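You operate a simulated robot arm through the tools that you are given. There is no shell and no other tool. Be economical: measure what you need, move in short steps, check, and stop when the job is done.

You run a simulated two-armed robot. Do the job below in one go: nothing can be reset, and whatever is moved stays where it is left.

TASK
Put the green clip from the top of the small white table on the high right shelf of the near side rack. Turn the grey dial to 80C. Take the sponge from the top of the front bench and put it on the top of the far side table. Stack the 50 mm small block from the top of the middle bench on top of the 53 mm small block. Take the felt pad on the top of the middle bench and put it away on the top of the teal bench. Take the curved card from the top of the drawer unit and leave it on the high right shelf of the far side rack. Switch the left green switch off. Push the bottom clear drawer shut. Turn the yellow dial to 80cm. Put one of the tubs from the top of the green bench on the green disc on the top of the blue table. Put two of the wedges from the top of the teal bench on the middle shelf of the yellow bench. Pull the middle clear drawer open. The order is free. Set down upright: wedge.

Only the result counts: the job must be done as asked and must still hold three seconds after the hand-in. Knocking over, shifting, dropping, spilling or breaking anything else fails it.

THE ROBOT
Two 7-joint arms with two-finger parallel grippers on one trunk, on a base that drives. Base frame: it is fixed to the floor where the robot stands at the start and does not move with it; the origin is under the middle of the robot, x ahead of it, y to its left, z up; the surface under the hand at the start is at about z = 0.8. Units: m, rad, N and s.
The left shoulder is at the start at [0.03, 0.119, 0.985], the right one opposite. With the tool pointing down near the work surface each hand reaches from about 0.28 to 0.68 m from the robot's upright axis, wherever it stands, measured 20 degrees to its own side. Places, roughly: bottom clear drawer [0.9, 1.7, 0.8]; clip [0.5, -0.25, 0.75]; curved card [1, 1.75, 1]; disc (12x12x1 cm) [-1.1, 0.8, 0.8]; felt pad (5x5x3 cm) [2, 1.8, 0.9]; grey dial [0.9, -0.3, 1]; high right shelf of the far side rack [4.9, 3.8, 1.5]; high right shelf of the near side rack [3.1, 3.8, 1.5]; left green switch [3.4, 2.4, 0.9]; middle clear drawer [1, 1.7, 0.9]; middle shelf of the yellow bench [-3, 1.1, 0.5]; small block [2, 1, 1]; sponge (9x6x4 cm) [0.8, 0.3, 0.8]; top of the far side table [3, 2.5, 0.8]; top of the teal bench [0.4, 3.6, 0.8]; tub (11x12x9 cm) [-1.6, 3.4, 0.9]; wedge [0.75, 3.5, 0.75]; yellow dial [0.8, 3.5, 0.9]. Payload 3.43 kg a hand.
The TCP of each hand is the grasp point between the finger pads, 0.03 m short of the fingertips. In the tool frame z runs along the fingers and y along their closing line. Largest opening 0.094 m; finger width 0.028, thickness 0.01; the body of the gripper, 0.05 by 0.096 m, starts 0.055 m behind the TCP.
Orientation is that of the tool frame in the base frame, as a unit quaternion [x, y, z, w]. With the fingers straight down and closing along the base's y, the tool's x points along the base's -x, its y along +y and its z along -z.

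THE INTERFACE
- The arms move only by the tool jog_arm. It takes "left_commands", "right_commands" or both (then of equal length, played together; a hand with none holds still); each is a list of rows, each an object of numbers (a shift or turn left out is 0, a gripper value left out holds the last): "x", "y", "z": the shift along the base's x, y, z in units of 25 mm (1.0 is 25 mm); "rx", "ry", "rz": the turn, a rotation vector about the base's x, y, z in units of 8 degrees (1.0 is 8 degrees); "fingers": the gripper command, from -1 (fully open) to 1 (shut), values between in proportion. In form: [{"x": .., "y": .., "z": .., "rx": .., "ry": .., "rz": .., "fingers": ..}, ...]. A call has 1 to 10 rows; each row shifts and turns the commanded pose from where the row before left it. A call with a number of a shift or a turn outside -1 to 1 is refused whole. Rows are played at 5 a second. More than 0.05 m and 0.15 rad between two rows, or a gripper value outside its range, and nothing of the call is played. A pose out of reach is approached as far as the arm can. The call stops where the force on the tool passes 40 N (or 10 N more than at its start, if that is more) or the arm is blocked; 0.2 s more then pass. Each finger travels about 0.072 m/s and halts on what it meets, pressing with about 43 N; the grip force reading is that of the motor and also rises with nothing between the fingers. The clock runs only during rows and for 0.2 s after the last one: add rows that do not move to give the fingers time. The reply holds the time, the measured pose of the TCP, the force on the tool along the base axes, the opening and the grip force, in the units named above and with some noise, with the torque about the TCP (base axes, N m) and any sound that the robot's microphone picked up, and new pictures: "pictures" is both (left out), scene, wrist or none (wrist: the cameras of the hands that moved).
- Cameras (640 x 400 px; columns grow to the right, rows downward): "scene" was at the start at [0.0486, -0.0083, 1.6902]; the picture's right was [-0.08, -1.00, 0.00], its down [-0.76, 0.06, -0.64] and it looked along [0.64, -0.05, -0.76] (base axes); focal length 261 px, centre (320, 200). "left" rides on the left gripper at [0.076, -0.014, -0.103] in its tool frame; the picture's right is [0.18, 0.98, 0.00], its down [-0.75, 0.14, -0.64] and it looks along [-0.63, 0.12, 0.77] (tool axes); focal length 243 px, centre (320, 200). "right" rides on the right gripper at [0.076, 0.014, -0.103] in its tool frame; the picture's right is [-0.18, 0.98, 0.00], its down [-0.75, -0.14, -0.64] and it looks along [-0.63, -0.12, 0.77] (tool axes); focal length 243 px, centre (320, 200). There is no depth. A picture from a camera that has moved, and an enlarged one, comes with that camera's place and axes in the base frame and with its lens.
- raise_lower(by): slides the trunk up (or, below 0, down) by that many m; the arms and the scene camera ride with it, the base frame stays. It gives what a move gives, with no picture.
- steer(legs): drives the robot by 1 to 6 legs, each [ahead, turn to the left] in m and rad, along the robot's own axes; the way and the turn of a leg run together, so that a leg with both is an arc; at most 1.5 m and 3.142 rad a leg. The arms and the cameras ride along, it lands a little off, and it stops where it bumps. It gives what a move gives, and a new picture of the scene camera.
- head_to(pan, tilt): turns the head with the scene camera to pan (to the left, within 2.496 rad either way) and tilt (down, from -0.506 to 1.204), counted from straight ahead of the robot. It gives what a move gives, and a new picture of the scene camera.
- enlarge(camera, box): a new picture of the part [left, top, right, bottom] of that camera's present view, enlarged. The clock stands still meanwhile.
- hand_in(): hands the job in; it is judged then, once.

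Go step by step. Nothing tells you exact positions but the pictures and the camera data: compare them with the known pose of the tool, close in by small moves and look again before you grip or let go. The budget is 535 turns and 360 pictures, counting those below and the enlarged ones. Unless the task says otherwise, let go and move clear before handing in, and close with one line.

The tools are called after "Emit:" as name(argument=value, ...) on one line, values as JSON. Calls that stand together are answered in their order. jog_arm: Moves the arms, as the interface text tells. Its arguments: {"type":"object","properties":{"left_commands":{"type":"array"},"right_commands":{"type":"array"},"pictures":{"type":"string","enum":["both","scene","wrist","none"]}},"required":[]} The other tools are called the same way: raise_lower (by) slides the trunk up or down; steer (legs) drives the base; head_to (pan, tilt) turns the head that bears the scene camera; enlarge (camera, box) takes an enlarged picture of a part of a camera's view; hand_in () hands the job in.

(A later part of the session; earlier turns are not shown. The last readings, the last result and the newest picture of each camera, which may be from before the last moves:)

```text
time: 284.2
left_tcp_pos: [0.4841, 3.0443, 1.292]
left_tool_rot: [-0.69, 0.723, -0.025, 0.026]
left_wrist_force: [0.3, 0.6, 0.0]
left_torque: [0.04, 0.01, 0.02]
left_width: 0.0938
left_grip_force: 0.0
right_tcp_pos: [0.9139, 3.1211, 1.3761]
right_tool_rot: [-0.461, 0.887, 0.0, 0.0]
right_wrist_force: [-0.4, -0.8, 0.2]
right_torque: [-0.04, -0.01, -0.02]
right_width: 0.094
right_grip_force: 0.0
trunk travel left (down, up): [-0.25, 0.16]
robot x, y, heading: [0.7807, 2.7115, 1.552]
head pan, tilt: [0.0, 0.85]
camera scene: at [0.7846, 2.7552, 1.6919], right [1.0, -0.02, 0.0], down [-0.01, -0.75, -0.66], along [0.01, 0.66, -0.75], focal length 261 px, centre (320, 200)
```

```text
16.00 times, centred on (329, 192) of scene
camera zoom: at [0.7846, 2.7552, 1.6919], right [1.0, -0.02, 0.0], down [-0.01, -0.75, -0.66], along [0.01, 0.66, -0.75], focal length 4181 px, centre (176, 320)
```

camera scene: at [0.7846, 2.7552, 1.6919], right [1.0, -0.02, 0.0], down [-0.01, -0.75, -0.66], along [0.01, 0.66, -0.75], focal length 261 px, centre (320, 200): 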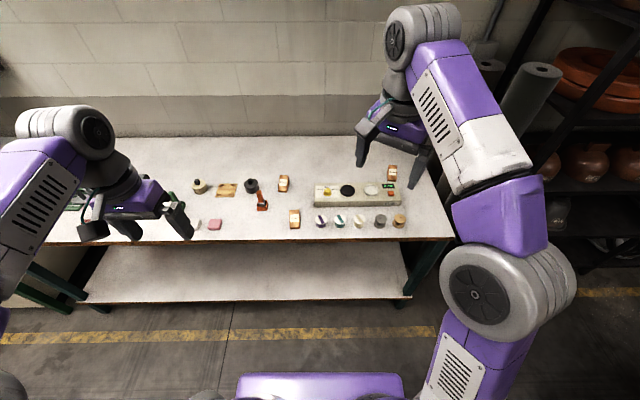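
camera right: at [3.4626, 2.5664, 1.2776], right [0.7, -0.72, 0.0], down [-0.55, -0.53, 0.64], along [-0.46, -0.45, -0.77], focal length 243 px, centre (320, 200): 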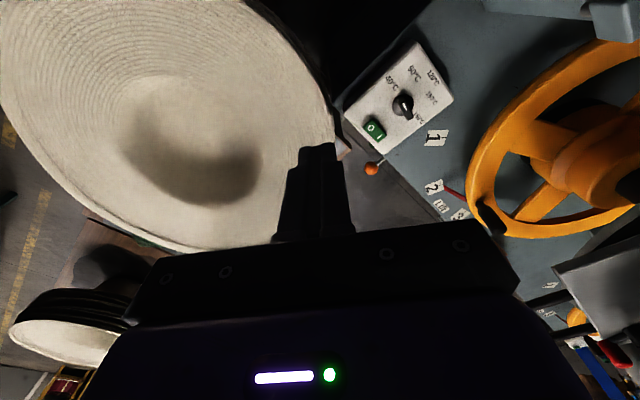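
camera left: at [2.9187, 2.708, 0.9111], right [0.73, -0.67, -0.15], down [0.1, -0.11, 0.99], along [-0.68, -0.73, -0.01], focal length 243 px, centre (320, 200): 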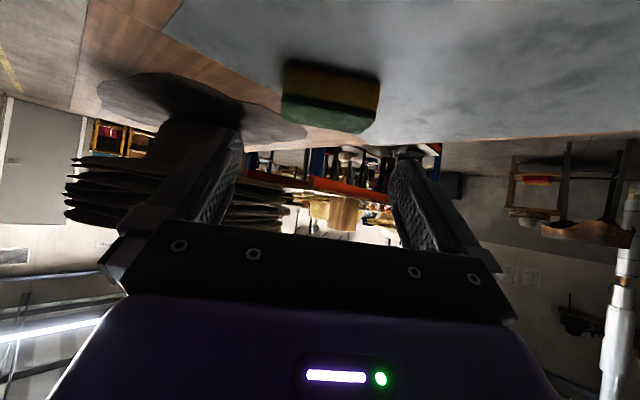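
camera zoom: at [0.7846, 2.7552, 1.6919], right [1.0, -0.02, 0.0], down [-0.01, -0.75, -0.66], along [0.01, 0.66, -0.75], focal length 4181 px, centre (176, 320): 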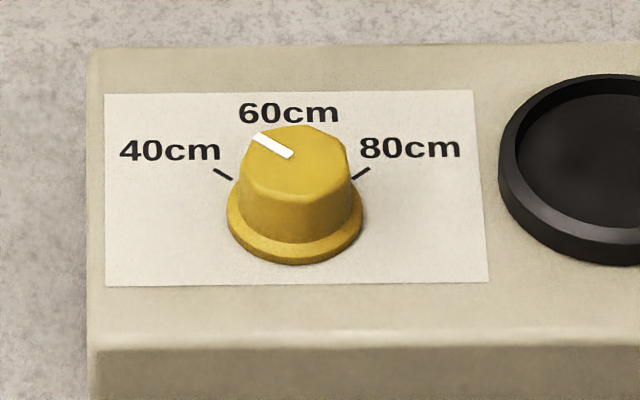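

Emit:
steer(legs=[[0.27, 0]])

Emit:
jog_arm(right_commands=[{"rz": 1, "x": -0.2, "y": -0.2, "z": -0.6}, {"rz": 1, "x": -0.2, "y": -0.2, "z": -0.6}, {"rz": 1, "x": -0.2, "y": -0.2, "z": -0.6}, {"rz": 1, "x": -0.2, "y": -0.2, "z": -0.6}, {"rz": 1, "x": -0.2, "y": -0.2, "z": -0.6}, {"rz": 1, "x": -0.2, "y": -0.2, "z": -0.6}, {"rz": 1, "x": -0.2, "y": -0.2, "z": -0.6}, {"rz": 1, "x": -0.2, "y": -0.2, "z": -0.6}, {"rz": 1, "x": -0.2, "y": -0.2, "z": -0.6}, {"rz": 1, "x": -0.2, "y": -0.2, "z": -0.6}], pictures="both")

```text
time: 286.1
left_tcp_pos: [0.4864, 3.3121, 1.2927]
left_tool_rot: [-0.69, 0.723, -0.025, 0.026]
left_wrist_force: [0.5, 0.2, -0.1]
left_torque: [-0.01, -0.02, 0.02]
left_width: 0.0939
left_grip_force: 0.0
right_tcp_pos: [0.9174, 3.3885, 1.3764]
right_tool_rot: [-0.462, 0.887, 0.0, 0.0]
right_wrist_force: [-0.8, 0.0, 0.3]
right_torque: [-0.02, 0.02, 0.01]
right_width: 0.0939
right_grip_force: 0.1
trunk travel left (down, up): [-0.25, 0.16]
robot x, y, heading: [0.7915, 2.973, 1.557]
head pan, tilt: [0.0, 0.85]
camera scene: at [0.7888, 3.0229, 1.6918], right [1.0, -0.02, 0.0], down [-0.01, -0.75, -0.66], along [0.01, 0.66, -0.75], focal length 261 px, centre (320, 200)
```

scene: 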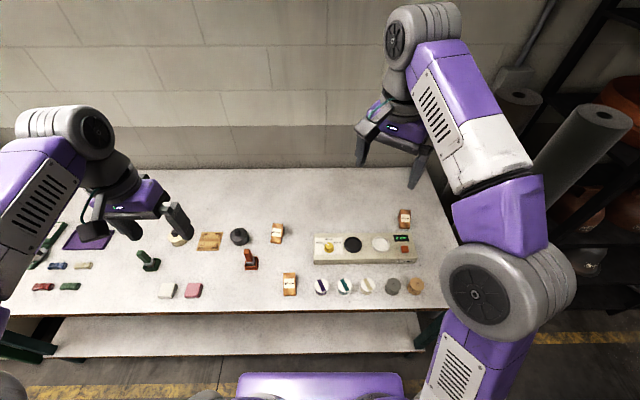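

```text
time: 288.3
left_tcp_pos: [0.488, 3.3129, 1.291]
left_tool_rot: [-0.69, 0.723, -0.024, 0.026]
left_wrist_force: [-0.5, 0.4, -0.2]
left_torque: [0.01, 0.0, 0.01]
left_width: 0.094
left_grip_force: 0.2
right_tcp_pos: [0.8662, 3.3393, 1.226]
right_tool_rot: [0.924, -0.382, 0.0, -0.001]
right_wrist_force: [-0.1, -0.6, 1.1]
right_torque: [0.0, 0.01, 0.03]
right_width: 0.0942
right_grip_force: 0.0
trunk travel left (down, up): [-0.25, 0.16]
robot x, y, heading: [0.7881, 2.9737, 1.551]
head pan, tilt: [0.0, 0.85]
camera scene: at [0.7888, 3.0222, 1.6918], right [1.0, -0.02, 0.0], down [-0.01, -0.75, -0.66], along [0.01, 0.66, -0.75], focal length 261 px, centre (320, 200)
camera right: at [0.9095, 3.2739, 1.3274], right [-0.82, -0.57, 0.0], down [-0.43, 0.63, 0.64], along [-0.36, 0.53, -0.77], focal length 243 px, centre (320, 200)
```

scene: 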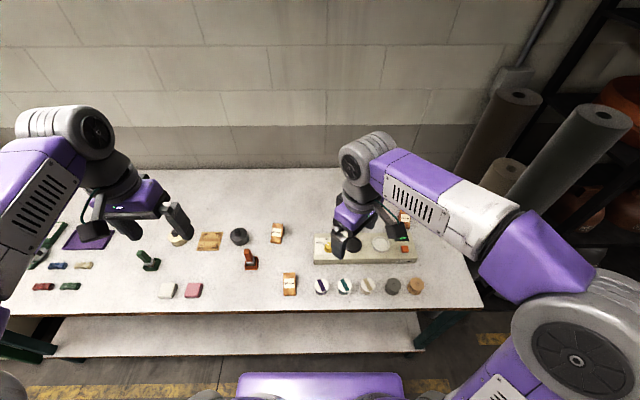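
right: 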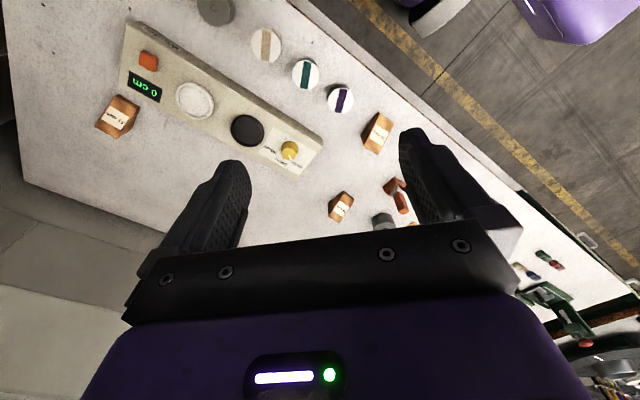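

Emit:
enlarge(camera="right", box=[260, 120, 324, 180])

Emit:
enlarge(camera="scene", box=[300, 225, 356, 260])

```text
6.67 times, centred on (292, 150) of right
camera zoom: at [0.9095, 3.2739, 1.3274], right [-0.82, -0.57, 0.0], down [-0.43, 0.63, 0.64], along [-0.36, 0.53, -0.77], focal length 1618 px, centre (507, 533)
```

zoom: 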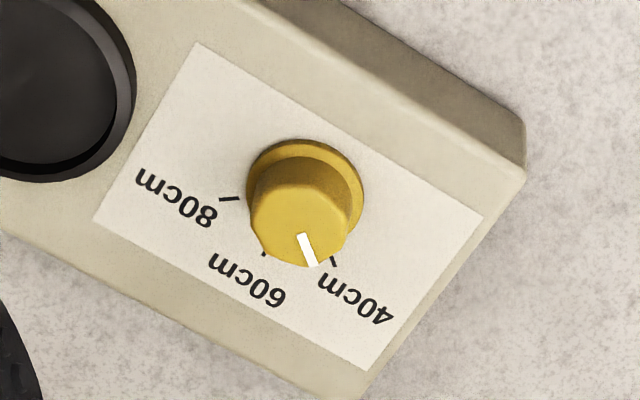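

```text
11.43 times, centred on (328, 242) of scene
camera zoom: at [0.7888, 3.0222, 1.6918], right [1.0, -0.02, 0.0], down [-0.01, -0.75, -0.66], along [0.01, 0.66, -0.75], focal length 2987 px, centre (229, -286)
```

zoom: 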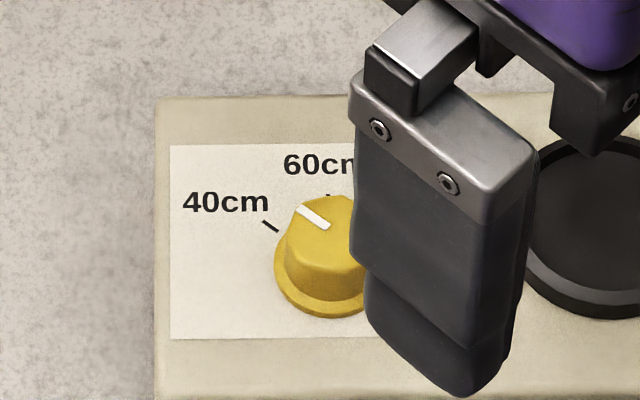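

Emit:
jog_arm(right_commands=[{"x": -0.17, "y": 0.72, "z": -0.9, "fingers": 0}, {"x": -0.17, "y": 0.72, "z": -0.9}, {"x": -0.17, "y": 0.72, "z": -0.9}, {"x": -0.17, "y": 0.72, "z": -0.9}, {"x": -0.17, "y": 0.72, "z": -0.9}, {"x": -0.17, "y": 0.72, "z": -0.9}, {"x": -0.17, "y": 0.72, "z": -0.9}, {"x": -0.17, "y": 0.72, "z": -0.9}, {"x": -0.17, "y": 0.76, "z": -0.9}, {}], pictures="wrist")

```text
time: 290.5
left_tcp_pos: [0.4869, 3.3121, 1.292]
left_tool_rot: [-0.69, 0.723, -0.025, 0.026]
left_wrist_force: [-0.3, -0.3, -0.5]
left_torque: [0.01, 0.01, -0.01]
left_width: 0.0939
left_grip_force: 0.1
right_tcp_pos: [0.8307, 3.5005, 1.0236]
right_tool_rot: [0.924, -0.382, 0.0, -0.002]
right_wrist_force: [-0.3, -0.1, 0.2]
right_torque: [0.02, 0.01, 0.01]
right_width: 0.0468
right_grip_force: 0.1
trunk travel left (down, up): [-0.25, 0.16]
robot x, y, heading: [0.7855, 2.9767, 1.548]
head pan, tilt: [0.0, 0.85]
camera right: at [0.8737, 3.4353, 1.1253], right [-0.83, -0.56, 0.0], down [-0.43, 0.63, 0.64], along [-0.36, 0.53, -0.77], focal length 243 px, centre (320, 200)
```

right: 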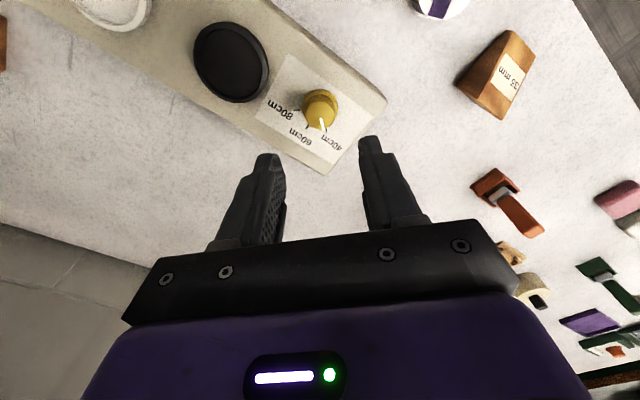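

Emit:
jog_arm(right_commands=[{"x": 0.05, "y": -0.1, "z": -0.8}, {"z": -0.8}, {"z": -0.8}, {}], pictures="wrist")

```text
time: 291.5
left_tcp_pos: [0.4884, 3.3105, 1.2928]
left_tool_rot: [-0.689, 0.724, -0.025, 0.025]
left_wrist_force: [-0.1, 0.7, 0.4]
left_torque: [0.0, -0.01, -0.02]
left_width: 0.0941
left_grip_force: 0.0
right_tcp_pos: [0.8318, 3.4996, 0.9628]
right_tool_rot: [0.923, -0.384, 0.0, -0.002]
right_wrist_force: [-0.1, 0.0, 0.4]
right_torque: [-0.01, -0.01, 0.0]
right_width: 0.047
right_grip_force: 0.0
trunk travel left (down, up): [-0.25, 0.16]
robot x, y, heading: [0.7912, 2.9744, 1.556]
head pan, tilt: [0.0, 0.85]
camera right: at [0.8752, 3.4341, 1.0652], right [-0.83, -0.56, 0.0], down [-0.43, 0.63, 0.64], along [-0.36, 0.53, -0.77], focal length 243 px, centre (320, 200)
```

right: 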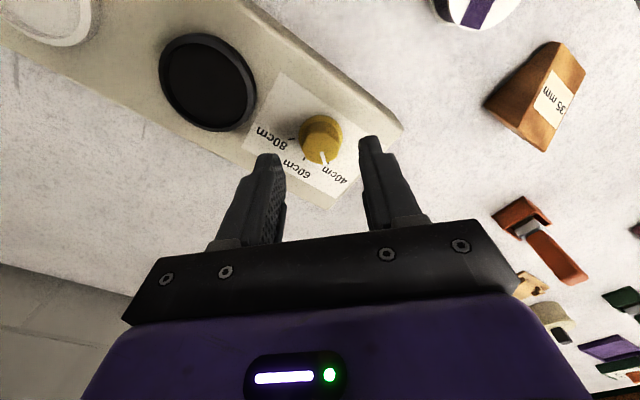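

Emit:
jog_arm(right_commands=[{"x": 0.1, "y": -0.2, "z": -0.5}, {"z": -0.4}, {}], pictures="wrist")

```text
time: 292.3
left_tcp_pos: [0.4863, 3.3123, 1.2912]
left_tool_rot: [-0.69, 0.723, -0.025, 0.025]
left_wrist_force: [1.1, -0.9, 0.2]
left_torque: [0.01, 0.03, 0.04]
left_width: 0.0941
left_grip_force: 0.1
right_tcp_pos: [0.8332, 3.4944, 0.9401]
right_tool_rot: [0.924, -0.383, 0.0, -0.001]
right_wrist_force: [-0.6, 0.3, -0.1]
right_torque: [0.02, 0.0, 0.02]
right_width: 0.0469
right_grip_force: 0.1
trunk travel left (down, up): [-0.25, 0.16]
robot x, y, heading: [0.7878, 2.9752, 1.559]
head pan, tilt: [0.0, 0.85]
camera right: at [0.8764, 3.4295, 1.0426], right [-0.83, -0.56, 0.0], down [-0.43, 0.63, 0.64], along [-0.36, 0.53, -0.77], focal length 243 px, centre (320, 200)
```

right: 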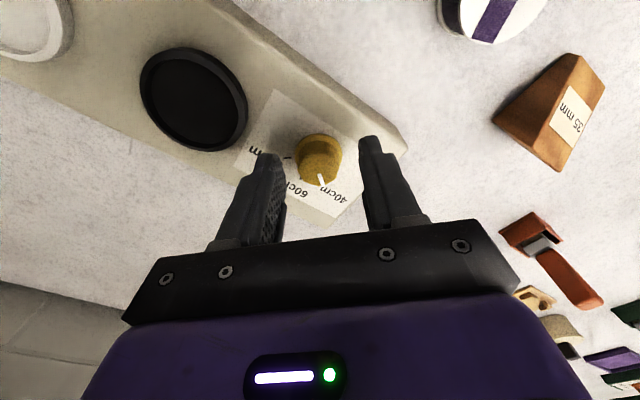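

Emit:
jog_arm(right_commands=[{"z": -0.4}, {"fingers": 1}, {}, {}, {}], pictures="wrist")

```text
time: 293.5
left_tcp_pos: [0.4888, 3.3124, 1.2927]
left_tool_rot: [-0.69, 0.723, -0.024, 0.025]
left_wrist_force: [1.0, 0.5, -0.4]
left_torque: [-0.04, 0.0, 0.01]
left_width: 0.0939
left_grip_force: 0.0
right_tcp_pos: [0.836, 3.4962, 0.9311]
right_tool_rot: [0.923, -0.384, -0.001, -0.002]
right_wrist_force: [13.0, 13.0, 2.7]
right_torque: [0.82, -0.49, -0.3]
right_width: 0.0273
right_grip_force: 45.0
trunk travel left (down, up): [-0.25, 0.16]
robot x, y, heading: [0.785, 2.9778, 1.552]
head pan, tilt: [0.0, 0.85]
camera right: at [0.8792, 3.4312, 1.0328], right [-0.83, -0.56, 0.0], down [-0.43, 0.63, 0.64], along [-0.36, 0.53, -0.76], focal length 243 px, centre (320, 200)
```

right: 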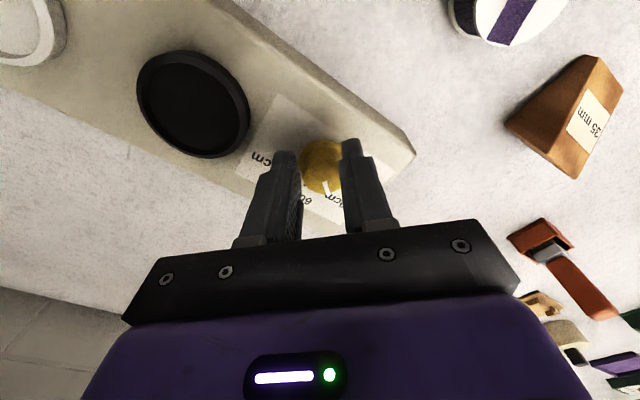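

Emit:
jog_arm(right_commands=[{"x": 0.12, "y": 0.12}, {"rz": -0.9}, {"rz": -0.9}, {"rz": -0.9}, {"rz": -0.9}, {"rz": -0.9}, {"rz": -0.9}, {}], pictures="wrist")

```text
time: 295.3
left_tcp_pos: [0.4873, 3.3107, 1.2924]
left_tool_rot: [-0.69, 0.723, -0.025, 0.026]
left_wrist_force: [0.7, 0.5, 0.3]
left_torque: [-0.03, 0.06, 0.0]
left_width: 0.0942
left_grip_force: 0.2
right_tcp_pos: [0.8264, 3.4915, 0.9301]
right_tool_rot: [0.721, -0.693, -0.002, 0.006]
right_wrist_force: [-6.2, -2.3, 1.2]
right_torque: [0.1, 0.42, 0.11]
right_width: 0.0272
right_grip_force: 44.8
trunk travel left (down, up): [-0.25, 0.16]
robot x, y, heading: [0.7881, 2.978, 1.554]
head pan, tilt: [0.0, 0.85]
stopped in row 8 (right hand): the force on the tool passed its limit at 41 N (the readings are from after the stop); the commanded pose is now the measured one
camera right: at [0.8162, 3.4158, 1.0337], right [-0.99, 0.14, 0.01], down [0.12, 0.76, 0.64], along [0.08, 0.63, -0.77], focal length 243 px, centre (320, 200)
```

right: 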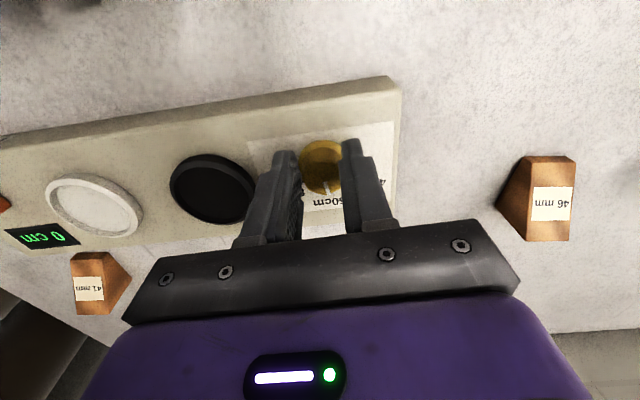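

Emit:
jog_arm(right_commands=[{"rz": -0.8}, {"rz": -0.8}, {"rz": -0.8}, {}], pictures="wrist")

```text
time: 296.3
left_tcp_pos: [0.4839, 3.3113, 1.2915]
left_tool_rot: [-0.69, 0.723, -0.026, 0.027]
left_wrist_force: [-0.1, -0.9, 0.7]
left_torque: [-0.03, 0.03, 0.01]
left_width: 0.0939
left_grip_force: 0.1
right_tcp_pos: [0.8223, 3.4934, 0.9306]
right_tool_rot: [-0.597, 0.803, 0.002, -0.006]
right_wrist_force: [-28.3, -1.3, -9.1]
right_torque: [0.6, 0.58, 0.38]
right_width: 0.0269
right_grip_force: 45.1
trunk travel left (down, up): [-0.25, 0.16]
robot x, y, heading: [0.7882, 2.9766, 1.557]
head pan, tilt: [0.0, 0.85]
camera right: at [0.7868, 3.4239, 1.0338], right [-0.89, 0.46, 0.01], down [0.36, 0.68, 0.64], along [0.29, 0.57, -0.77], focal length 243 px, centre (320, 200)
```

right: 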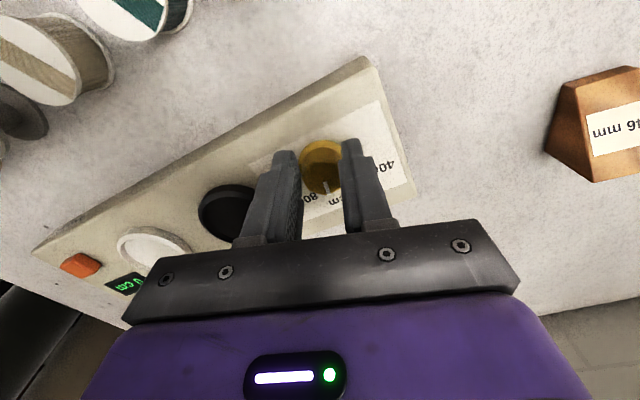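

Emit:
jog_arm(right_commands=[{"x": -0.1}, {"rz": -0.95, "x": -0.06, "y": 0.03}, {"rz": -0.95, "x": -0.06, "y": 0.03}, {"rz": -0.95, "x": -0.07, "y": 0.03}, {"rz": -0.85, "x": -0.07, "y": 0.03}, {}], pictures="wrist")

```text
time: 297.7
left_tcp_pos: [0.4858, 3.3126, 1.2911]
left_tool_rot: [-0.689, 0.723, -0.026, 0.027]
left_wrist_force: [-0.1, -0.2, -0.3]
left_torque: [0.0, 0.01, 0.0]
left_width: 0.0941
left_grip_force: 0.1
right_tcp_pos: [0.8157, 3.4963, 0.9318]
right_tool_rot: [-0.368, 0.93, 0.003, -0.006]
right_wrist_force: [-22.6, 4.9, -3.7]
right_torque: [-0.32, 1.4, 0.26]
right_width: 0.027
right_grip_force: 45.0
trunk travel left (down, up): [-0.25, 0.16]
robot x, y, heading: [0.7866, 2.9741, 1.556]
head pan, tilt: [0.0, 0.85]
camera right: at [0.7509, 3.4543, 1.034], right [-0.54, 0.84, 0.01], down [0.65, 0.41, 0.64], along [0.53, 0.35, -0.77], focal length 243 px, centre (320, 200)
```

right: 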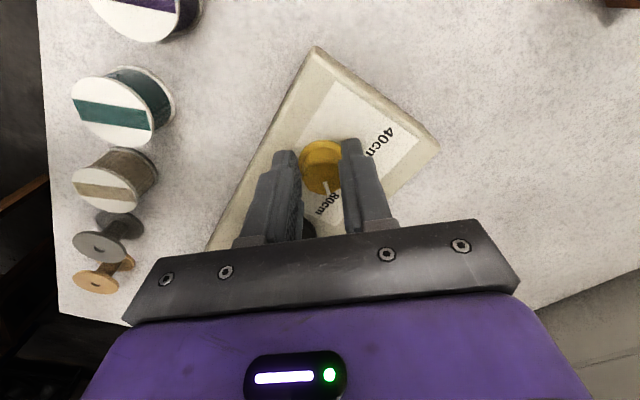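

Emit:
jog_arm(right_commands=[{"fingers": 0}, {}, {"z": 0.8}, {"z": 0.8}, {"z": 0.8}, {"z": 0.8}, {}], pictures="none")

Emit:
enlarge(camera="right", box=[270, 80, 366, 140])

```text
time: 299.3
left_tcp_pos: [0.487, 3.3119, 1.2918]
left_tool_rot: [-0.69, 0.723, -0.025, 0.026]
left_wrist_force: [-0.2, -0.1, 0.1]
left_torque: [-0.01, -0.01, -0.01]
left_width: 0.0943
left_grip_force: 0.1
right_tcp_pos: [0.8187, 3.4966, 1.0122]
right_tool_rot: [-0.369, 0.929, 0.002, -0.005]
right_wrist_force: [0.5, 0.3, 0.2]
right_torque: [-0.04, 0.01, 0.01]
right_width: 0.0469
right_grip_force: 0.1
trunk travel left (down, up): [-0.25, 0.16]
robot x, y, heading: [0.7875, 2.9794, 1.553]
head pan, tilt: [0.0, 0.85]
```

```text
6.67 times, centred on (318, 110) of right
camera zoom: at [0.754, 3.4542, 1.1133], right [-0.54, 0.84, 0.01], down [0.65, 0.41, 0.64], along [0.53, 0.35, -0.77], focal length 1618 px, centre (333, 800)
```

zoom: 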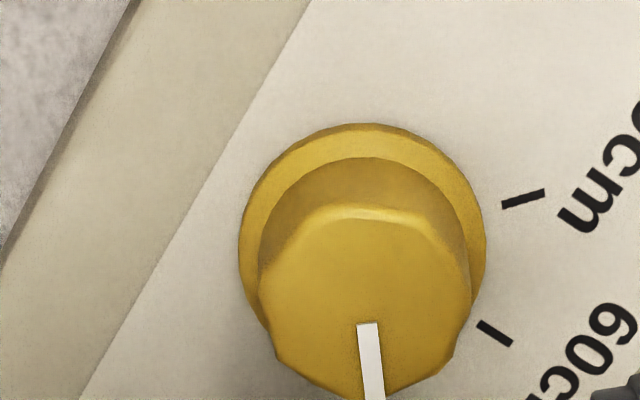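

Emit:
jog_arm(right_commands=[{"z": 0.9}, {"z": 0.9}, {"z": 0.9}, {"x": -0.5, "y": -0.5}, {"x": -0.5, "y": -0.5}], pictures="none")

Emit:
enlarge(camera="scene", box=[300, 225, 356, 260])

Emit:
enlarge(camera="right", box=[280, 60, 360, 110])

```text
time: 300.5
left_tcp_pos: [0.4874, 3.3114, 1.2919]
left_tool_rot: [-0.69, 0.723, -0.025, 0.027]
left_wrist_force: [1.2, 1.2, -0.7]
left_torque: [-0.01, -0.01, 0.02]
left_width: 0.0941
left_grip_force: 0.1
right_tcp_pos: [0.7938, 3.4698, 1.0793]
right_tool_rot: [-0.369, 0.929, 0.004, -0.004]
right_wrist_force: [-0.6, -0.2, 0.8]
right_torque: [0.02, 0.01, -0.01]
right_width: 0.0467
right_grip_force: 0.0
trunk travel left (down, up): [-0.25, 0.16]
robot x, y, heading: [0.782, 2.978, 1.555]
head pan, tilt: [0.0, 0.85]
```

```text
11.43 times, centred on (328, 242) of scene
camera zoom: at [0.7882, 3.0216, 1.6918], right [1.0, -0.01, 0.0], down [-0.01, -0.75, -0.66], along [0.01, 0.66, -0.75], focal length 2987 px, centre (229, -286)
```

zoom: 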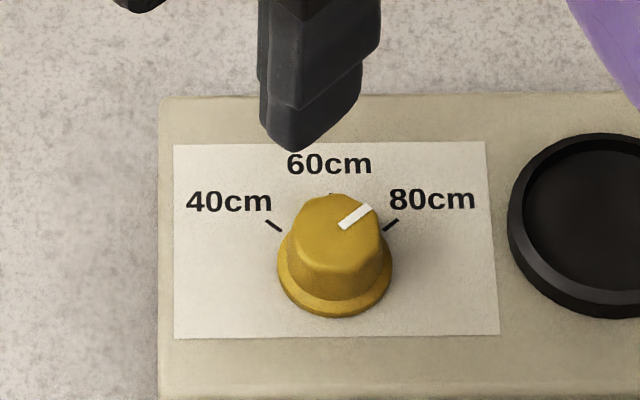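

```text
8.00 times, centred on (320, 85) of right
camera zoom: at [0.7286, 3.4275, 1.1819], right [-0.54, 0.84, 0.01], down [0.65, 0.41, 0.64], along [0.53, 0.35, -0.77], focal length 1941 px, centre (320, 1120)
```

zoom: 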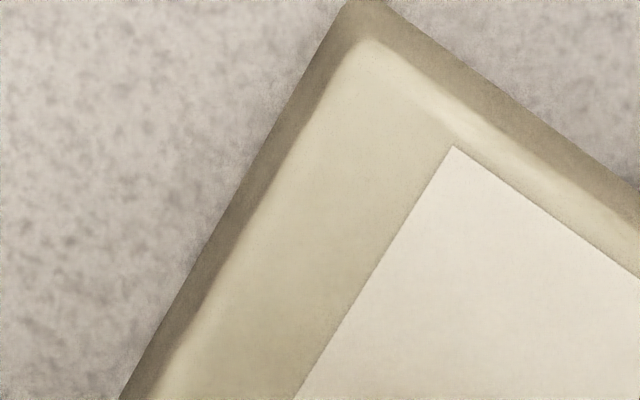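

Emit:
jog_arm(right_commands=[{"x": 0.64, "y": 0.72}, {"x": 0.64, "y": 0.72}, {"z": -0.9}, {"z": -0.9}, {"z": -0.9}, {"z": -0.8}, {}], pictures="wrist")

```text
time: 302.1
left_tcp_pos: [0.4884, 3.3102, 1.2924]
left_tool_rot: [-0.69, 0.723, -0.025, 0.026]
left_wrist_force: [0.6, -0.5, -0.5]
left_torque: [-0.01, 0.02, -0.02]
left_width: 0.094
left_grip_force: 0.0
right_tcp_pos: [0.8273, 3.5072, 0.9905]
right_tool_rot: [-0.369, 0.93, 0.002, -0.004]
right_wrist_force: [0.3, -0.1, -0.4]
right_torque: [0.01, -0.01, -0.01]
right_width: 0.0471
right_grip_force: 0.1
trunk travel left (down, up): [-0.25, 0.16]
robot x, y, heading: [0.7849, 2.9739, 1.554]
head pan, tilt: [0.0, 0.85]
camera right: at [0.7619, 3.4652, 1.093], right [-0.54, 0.84, 0.01], down [0.65, 0.41, 0.64], along [0.53, 0.35, -0.77], focal length 243 px, centre (320, 200)
```

right: 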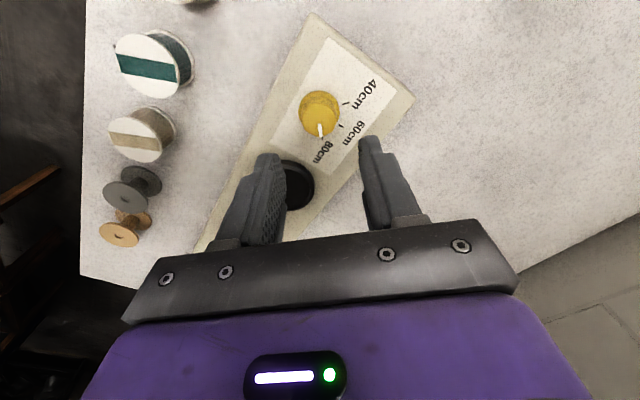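

Emit:
jog_arm(right_commands=[{"z": -0.8}, {"z": -0.8}, {"z": -0.75}, {}, {"fingers": 1}, {}, {}, {}], pictures="wrist")

```text
time: 303.9
left_tcp_pos: [0.4876, 3.3103, 1.2917]
left_tool_rot: [-0.69, 0.723, -0.024, 0.026]
left_wrist_force: [0.1, -0.1, 0.0]
left_torque: [-0.01, -0.02, 0.0]
left_width: 0.094
left_grip_force: 0.1
right_tcp_pos: [0.8282, 3.5072, 0.9314]
right_tool_rot: [-0.369, 0.93, 0.002, -0.003]
right_wrist_force: [1.8, -3.4, -1.5]
right_torque: [-0.05, -0.11, 0.04]
right_width: 0.028
right_grip_force: 45.3
trunk travel left (down, up): [-0.25, 0.16]
robot x, y, heading: [0.7872, 2.9723, 1.56]
head pan, tilt: [0.0, 0.85]
camera right: at [0.7625, 3.4657, 1.0342], right [-0.54, 0.84, 0.0], down [0.65, 0.41, 0.64], along [0.53, 0.35, -0.77], focal length 243 px, centre (320, 200)
```

right: 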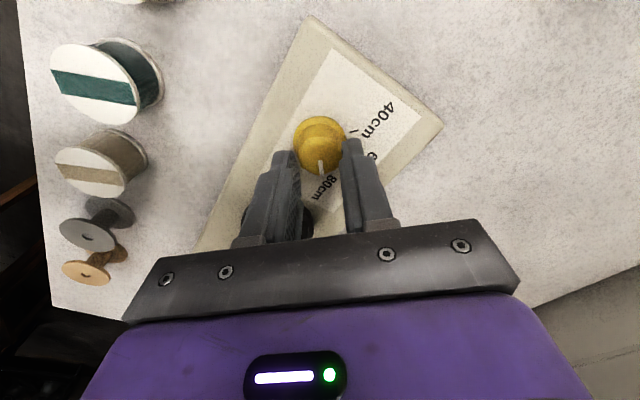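

Emit:
jog_arm(right_commands=[{"rz": 0.4}, {"rz": 0.4}, {}, {"fingers": 0}, {}, {"z": 0.9}, {"z": 0.9}, {"x": -0.9, "y": -0.5, "z": 0.9}, {"x": -0.9, "y": -0.5, "z": 0.9}], pictures="none")

Emit:
enlarge(camera="scene", box=[308, 228, 348, 253])

```text
time: 305.9
left_tcp_pos: [0.4875, 3.311, 1.2921]
left_tool_rot: [-0.689, 0.724, -0.025, 0.027]
left_wrist_force: [-0.5, -0.1, 0.1]
left_torque: [0.02, 0.0, -0.01]
left_width: 0.094
left_grip_force: 0.0
right_tcp_pos: [0.7833, 3.4793, 1.0235]
right_tool_rot: [-0.42, 0.907, 0.002, -0.003]
right_wrist_force: [0.4, 0.3, 0.3]
right_torque: [0.03, -0.03, -0.03]
right_width: 0.047
right_grip_force: 0.2
trunk travel left (down, up): [-0.25, 0.16]
robot x, y, heading: [0.7868, 2.9763, 1.561]
head pan, tilt: [0.0, 0.85]
```

```text
16.00 times, centred on (328, 240) of scene
camera zoom: at [0.7882, 3.0214, 1.6918], right [1.0, -0.01, 0.0], down [-0.01, -0.75, -0.66], along [0.01, 0.66, -0.75], focal length 4181 px, centre (192, -448)
```

zoom: 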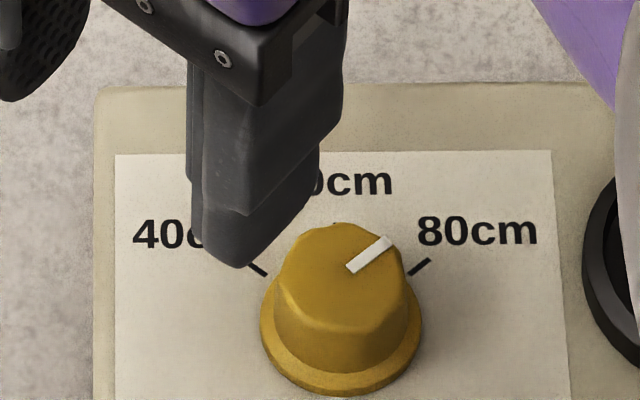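

Emit:
jog_arm(right_commands=[{"x": 0.9, "y": 0.55, "z": 0.2}, {"x": 0.9, "y": 0.55}, {"z": -0.95}, {"z": -0.95}, {"z": -0.95}, {"z": -0.95}, {"fingers": 1}, {}, {}, {}], pictures="none")

Emit:
jog_arm(right_commands=[{"rz": 0.4}, {"rz": 0.4}, {}, {"fingers": 0}, {}, {"z": 0.9}, {"z": 0.9}, {"x": -0.9, "y": -0.5, "z": 0.9}, {"x": -0.9, "y": -0.5, "z": 0.9}], pictures="none")

Emit:
enlarge(camera="scene", box=[308, 228, 348, 253])

```text
time: 308.1
left_tcp_pos: [0.4871, 3.3118, 1.2926]
left_tool_rot: [-0.69, 0.723, -0.024, 0.026]
left_wrist_force: [-0.1, -0.6, 0.7]
left_torque: [-0.01, -0.01, 0.03]
left_width: 0.0937
left_grip_force: 0.1
right_tcp_pos: [0.8276, 3.5115, 0.9323]
right_tool_rot: [-0.42, 0.907, 0.001, -0.004]
right_wrist_force: [0.0, 0.1, -0.2]
right_torque: [0.03, 0.02, 0.01]
right_width: 0.0
right_grip_force: 32.7
trunk travel left (down, up): [-0.25, 0.16]
robot x, y, heading: [0.79, 2.9735, 1.555]
head pan, tilt: [0.0, 0.85]
```

```text
time: 310.1
left_tcp_pos: [0.487, 3.3107, 1.2918]
left_tool_rot: [-0.689, 0.724, -0.025, 0.026]
left_wrist_force: [-0.2, -0.5, 0.3]
left_torque: [-0.01, 0.0, -0.04]
left_width: 0.0942
left_grip_force: 0.0
right_tcp_pos: [0.7826, 3.4823, 1.0204]
right_tool_rot: [-0.47, 0.883, 0.003, -0.005]
right_wrist_force: [-0.2, -0.3, 0.7]
right_torque: [0.02, 0.01, 0.03]
right_width: 0.0467
right_grip_force: 0.0
trunk travel left (down, up): [-0.25, 0.16]
robot x, y, heading: [0.7841, 2.9778, 1.557]
head pan, tilt: [0.0, 0.85]
```

```text
16.00 times, centred on (328, 240) of scene
camera zoom: at [0.7881, 3.0214, 1.6918], right [1.0, -0.01, 0.0], down [-0.01, -0.75, -0.66], along [0.01, 0.66, -0.75], focal length 4181 px, centre (192, -448)
```

zoom: 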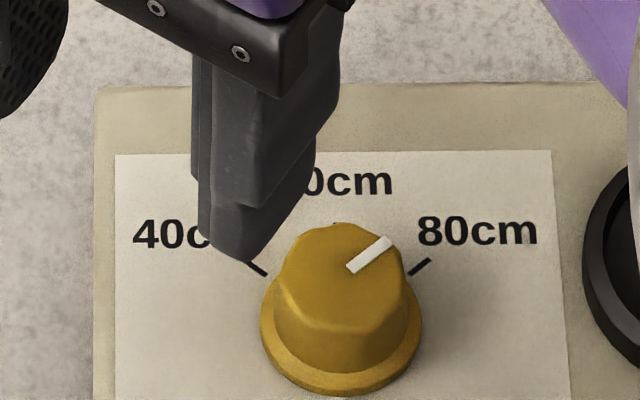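

Emit:
jog_arm(right_commands=[{"x": 0.9, "y": 0.53, "rz": -0.4}, {"x": 0.92, "y": 0.54, "rz": -0.4}, {"z": -0.9}, {"z": -0.9}, {"z": -0.9}, {"z": -0.9}, {"z": -0.5}, {"fingers": 1}, {}, {}], pictures="wrist")

```text
time: 312.3
left_tcp_pos: [0.4884, 3.311, 1.2935]
left_tool_rot: [-0.69, 0.723, -0.025, 0.026]
left_wrist_force: [-0.8, 0.1, 0.3]
left_torque: [-0.01, 0.05, 0.02]
left_width: 0.0941
left_grip_force: 0.0
right_tcp_pos: [0.8288, 3.5099, 0.9193]
right_tool_rot: [-0.421, 0.907, 0.001, -0.003]
right_wrist_force: [6.9, -6.7, -1.3]
right_torque: [-0.2, -0.28, 0.14]
right_width: 0.0286
right_grip_force: 44.8
trunk travel left (down, up): [-0.25, 0.16]
robot x, y, heading: [0.7841, 2.9742, 1.559]
head pan, tilt: [0.0, 0.85]
camera right: at [0.7692, 3.4613, 1.0215], right [-0.63, 0.78, 0.0], down [0.6, 0.48, 0.64], along [0.49, 0.4, -0.77], focal length 243 px, centre (320, 200)
```

right: 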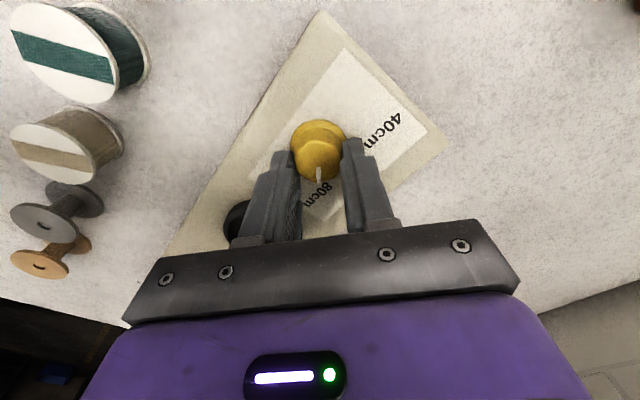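

Emit:
jog_arm(right_commands=[{"rz": 0.35}, {"rz": 0.35}, {}, {"fingers": 0}, {}, {"z": 0.9}, {"z": 0.9}, {"z": 0.9}, {"x": -0.9, "y": -0.5, "z": 0.9}, {"x": -0.9, "y": -0.5, "z": 0.9}], pictures="none")

Emit:
enlarge(camera="scene", box=[308, 228, 348, 253])

```text
time: 314.5
left_tcp_pos: [0.4876, 3.3113, 1.2922]
left_tool_rot: [-0.69, 0.723, -0.026, 0.027]
left_wrist_force: [0.1, -0.2, 0.0]
left_torque: [0.04, -0.07, 0.02]
left_width: 0.0942
left_grip_force: 0.1
right_tcp_pos: [0.781, 3.4862, 1.031]
right_tool_rot: [-0.464, 0.886, 0.001, -0.004]
right_wrist_force: [-1.1, 0.2, -0.3]
right_torque: [0.0, 0.02, -0.03]
right_width: 0.047
right_grip_force: 0.1
trunk travel left (down, up): [-0.25, 0.16]
robot x, y, heading: [0.7854, 2.9745, 1.553]
head pan, tilt: [0.0, 0.85]
```

```text
16.00 times, centred on (328, 240) of scene
camera zoom: at [0.7879, 3.0215, 1.6918], right [1.0, -0.01, 0.0], down [-0.01, -0.75, -0.66], along [0.01, 0.66, -0.75], focal length 4181 px, centre (192, -448)
```

zoom: 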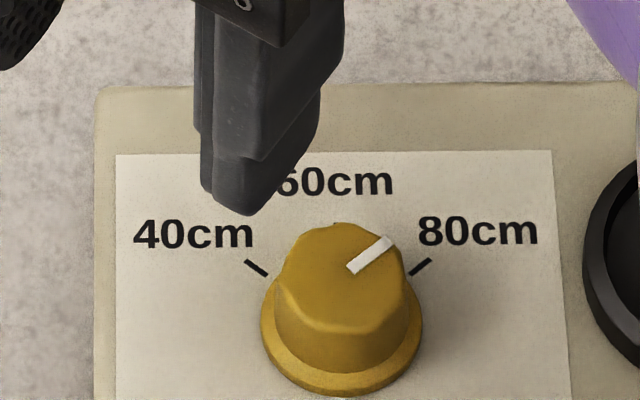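

Emit:
enlarge(camera="scene", box=[255, 210, 319, 310])

Emit:
enlarge(camera="right", box=[200, 0, 640, 220])

```text
4.00 times, centred on (287, 260) of scene
camera zoom: at [0.7879, 3.0215, 1.6918], right [1.0, -0.01, 0.0], down [-0.01, -0.75, -0.66], along [0.01, 0.66, -0.75], focal length 1045 px, centre (452, -40)
```

zoom: 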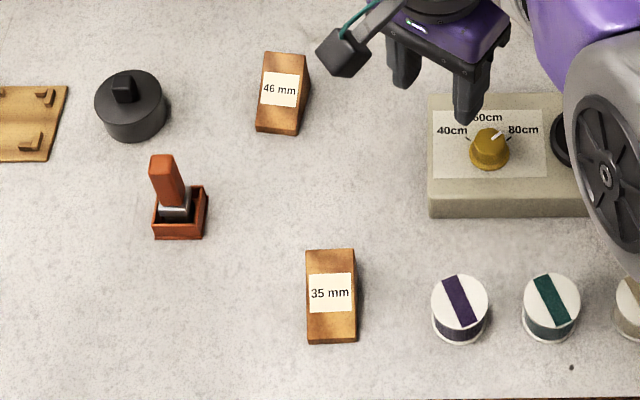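

```text
1.45 times, centred on (420, 110) of right
camera zoom: at [0.727, 3.4307, 1.1344], right [-0.7, 0.71, 0.01], down [0.55, 0.54, 0.64], along [0.45, 0.45, -0.77], focal length 353 px, centre (174, 331)
```

zoom: 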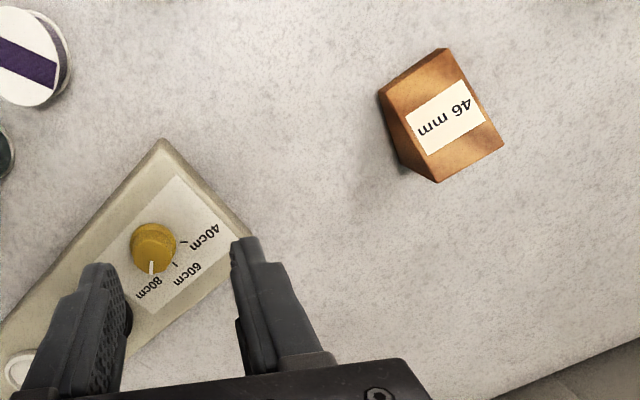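

Emit:
jog_arm(left_commands=[{"x": 0.3, "y": 0.6, "z": -0.3, "ry": 0.26}, {"x": 0.3, "y": 0.6, "z": -0.3, "ry": 0.26}, {"x": 0.3, "y": 0.6, "z": -0.3, "rz": 0.2}, {"x": 0.3, "y": 0.6, "z": -0.3, "rz": 0.2}, {"x": 0.3, "y": 0.6, "z": -0.3}, {"x": 0.3, "y": 0.6, "z": -0.3}, {"x": 0.3, "y": 0.6, "z": -0.3}, {"x": 0.3, "y": 0.6, "z": -0.3}, {"x": 0.3, "y": 0.6, "z": -0.3}, {"x": 0.3, "y": 0.6, "z": -0.3}], right_commands=[{"z": 1, "x": 0.5, "rz": 0.5}, {"z": 1, "x": 0.5, "rz": 0.5}, {"z": 1, "x": 0.8, "rz": 0.5}, {"z": 1, "x": 0.8, "rz": 0.5}, {"z": 1, "x": 0.8, "rz": 0.5}, {"z": 1, "x": 0.8, "rz": 0.5}, {"z": 1, "x": 0.8, "rz": 0.5}, {"z": 1, "x": 0.8, "rz": 0.5}, {"z": 1, "x": 0.8, "rz": 0.3, "fingers": -1}, {"z": 1}], pictures="wrist")

```text
time: 316.7
left_tcp_pos: [0.5617, 3.4617, 1.2164]
left_tool_rot: [0.71, -0.705, 0.0, -0.001]
left_wrist_force: [0.3, 1.0, -0.4]
left_torque: [-0.02, 0.01, -0.02]
left_width: 0.0938
left_grip_force: 0.0
right_tcp_pos: [0.947, 3.4889, 1.2805]
right_tool_rot: [-0.705, 0.709, -0.001, -0.005]
right_wrist_force: [-0.8, 0.5, 0.4]
right_torque: [-0.02, 0.04, 0.02]
right_width: 0.094
right_grip_force: 0.0
trunk travel left (down, up): [-0.25, 0.16]
robot x, y, heading: [0.786, 2.9732, 1.558]
head pan, tilt: [0.0, 0.85]
camera right: at [0.933, 3.4123, 1.3841], right [-0.98, 0.19, 0.01], down [0.15, 0.76, 0.64], along [0.12, 0.63, -0.77], focal length 243 px, centre (320, 200)
camera left: at [0.5765, 3.3851, 1.3173], right [-0.98, -0.19, 0.0], down [-0.15, 0.75, 0.64], along [-0.12, 0.63, -0.77], focal length 243 px, centre (320, 200)
```

right: 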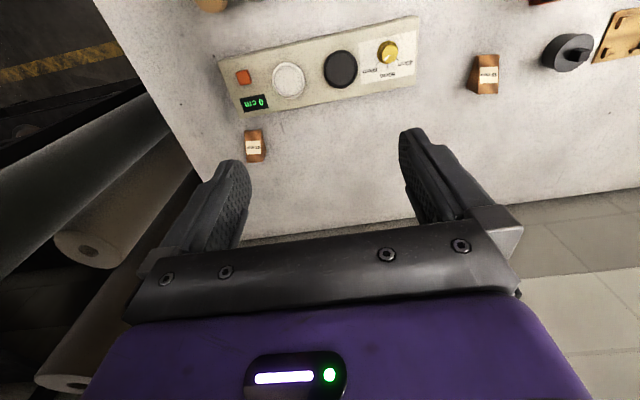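
left: 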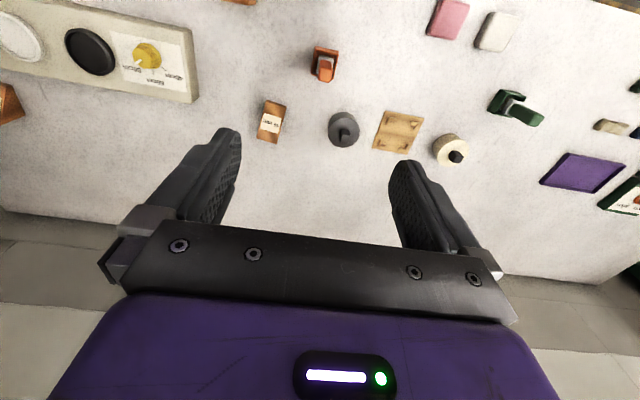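

Emit:
jog_arm(left_commands=[{"x": 0.34, "y": 0.79, "z": -0.9}, {"x": 0.34, "y": 0.79, "z": -0.9}, {"x": 0.34, "y": 0.79, "z": -0.9}, {"x": 0.34, "y": 0.79, "z": -0.9}, {"x": 0.34, "y": 0.79, "z": -0.9}, {"x": 0.34, "y": 0.79, "z": -0.9}, {"x": 0.34, "y": 0.79, "z": -0.9}, {"x": 0.34, "y": 0.79, "z": -0.9}, {}], pictures="wrist")

```text
time: 318.7
left_tcp_pos: [0.629, 3.6211, 1.0371]
left_tool_rot: [0.71, -0.704, 0.0, 0.0]
left_wrist_force: [0.9, -1.2, -0.1]
left_torque: [-0.02, 0.02, 0.06]
left_width: 0.094
left_grip_force: 0.1
right_tcp_pos: [0.9468, 3.4868, 1.2821]
right_tool_rot: [-0.705, 0.709, 0.001, -0.004]
right_wrist_force: [0.3, -0.3, -0.3]
right_torque: [0.0, 0.04, -0.01]
right_width: 0.0941
right_grip_force: 0.0
trunk travel left (down, up): [-0.25, 0.16]
robot x, y, heading: [0.7886, 2.9776, 1.555]
head pan, tilt: [0.0, 0.85]
camera left: at [0.6442, 3.5442, 1.1384], right [-0.98, -0.19, 0.0], down [-0.15, 0.75, 0.64], along [-0.12, 0.63, -0.77], focal length 243 px, centre (320, 200)
```

left: 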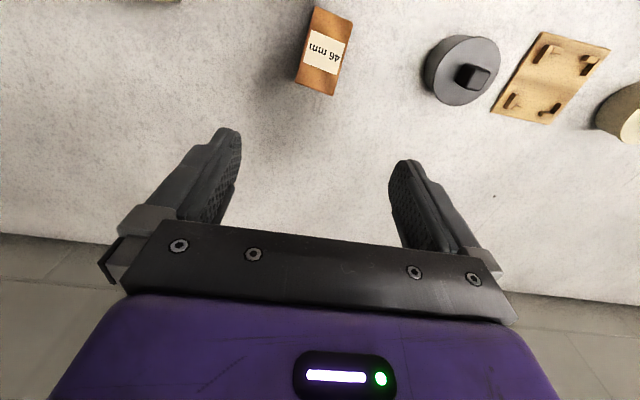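

Emit:
jog_arm(left_commands=[{"x": 0.05, "y": -0.48, "z": -0.9, "rz": -0.4}, {"y": -0.48, "z": -0.9}, {"z": -0.9}, {"z": -0.9}, {"z": -0.9}, {}], pictures="wrist")

```text
time: 320.1
left_tcp_pos: [0.6327, 3.5943, 0.9245]
left_tool_rot: [-0.691, 0.723, 0.0, 0.0]
left_wrist_force: [-0.1, 1.2, -0.5]
left_torque: [-0.02, -0.01, 0.03]
left_width: 0.0943
left_grip_force: 0.0
right_tcp_pos: [0.9475, 3.4875, 1.281]
right_tool_rot: [-0.705, 0.709, 0.001, -0.004]
right_wrist_force: [0.2, 0.1, 0.9]
right_torque: [0.01, -0.01, 0.01]
right_width: 0.0939
right_grip_force: 0.0
trunk travel left (down, up): [-0.25, 0.16]
robot x, y, heading: [0.7893, 2.9757, 1.554]
head pan, tilt: [0.0, 0.85]
camera left: at [0.643, 3.5174, 1.0251], right [-0.99, -0.14, 0.0], down [-0.11, 0.76, 0.64], along [-0.09, 0.64, -0.77], focal length 243 px, centre (320, 200)
```

left: 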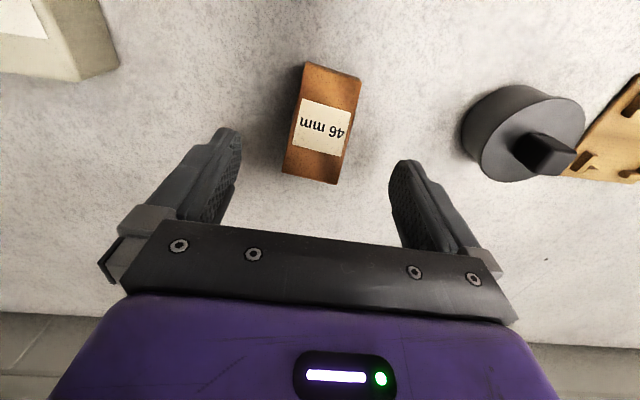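

Emit:
jog_arm(left_commands=[{"y": -0.25, "x": 0.05, "z": -0.5}, {"z": -0.5}, {"z": -0.5}, {}], pictures="wrist")

```text
time: 321.1
left_tcp_pos: [0.632, 3.5899, 0.8866]
left_tool_rot: [-0.69, 0.724, 0.0, 0.001]
left_wrist_force: [0.2, -0.6, -0.2]
left_torque: [-0.03, 0.0, -0.01]
left_width: 0.094
left_grip_force: 0.0
right_tcp_pos: [0.9479, 3.4894, 1.2828]
right_tool_rot: [-0.705, 0.709, 0.0, -0.005]
right_wrist_force: [0.0, 0.1, -0.3]
right_torque: [0.01, 0.01, 0.0]
right_width: 0.094
right_grip_force: 0.0
trunk travel left (down, up): [-0.25, 0.16]
robot x, y, heading: [0.7869, 2.9784, 1.556]
head pan, tilt: [0.0, 0.85]
camera left: at [0.6438, 3.5121, 0.988], right [-0.99, -0.14, 0.0], down [-0.11, 0.76, 0.64], along [-0.09, 0.64, -0.77], focal length 243 px, centre (320, 200)
```

left: 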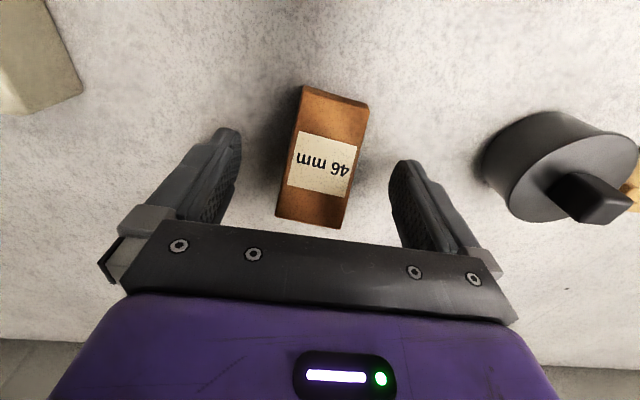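

Emit:
jog_arm(left_commands=[{"y": -0.15, "x": 0.12, "rz": -0.6, "z": -0.1}, {"fingers": 0.2}, {"fingers": 1}, {}, {}, {}], pictures="wrist")

```text
time: 322.5
left_tcp_pos: [0.6371, 3.5858, 0.8844]
left_tool_rot: [-0.659, 0.752, 0.001, 0.001]
left_wrist_force: [0.9, -0.2, 4.7]
left_torque: [-0.02, -0.11, 0.01]
left_width: 0.0392
left_grip_force: 43.2
right_tcp_pos: [0.9477, 3.4874, 1.2822]
right_tool_rot: [-0.705, 0.709, 0.001, -0.004]
right_wrist_force: [-0.2, -0.4, 0.8]
right_torque: [0.0, -0.02, 0.01]
right_width: 0.0942
right_grip_force: 0.0
trunk travel left (down, up): [-0.25, 0.16]
robot x, y, heading: [0.7879, 2.9732, 1.558]
head pan, tilt: [0.0, 0.85]
camera left: at [0.6402, 3.5077, 0.9862], right [-1.0, -0.05, 0.0], down [-0.04, 0.76, 0.64], along [-0.03, 0.64, -0.77], focal length 243 px, centre (320, 200)
```

left: 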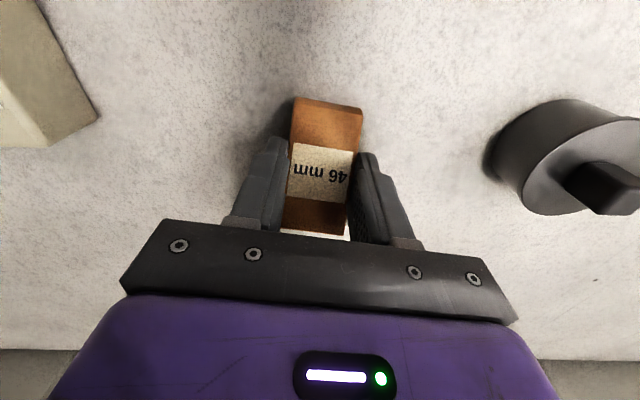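

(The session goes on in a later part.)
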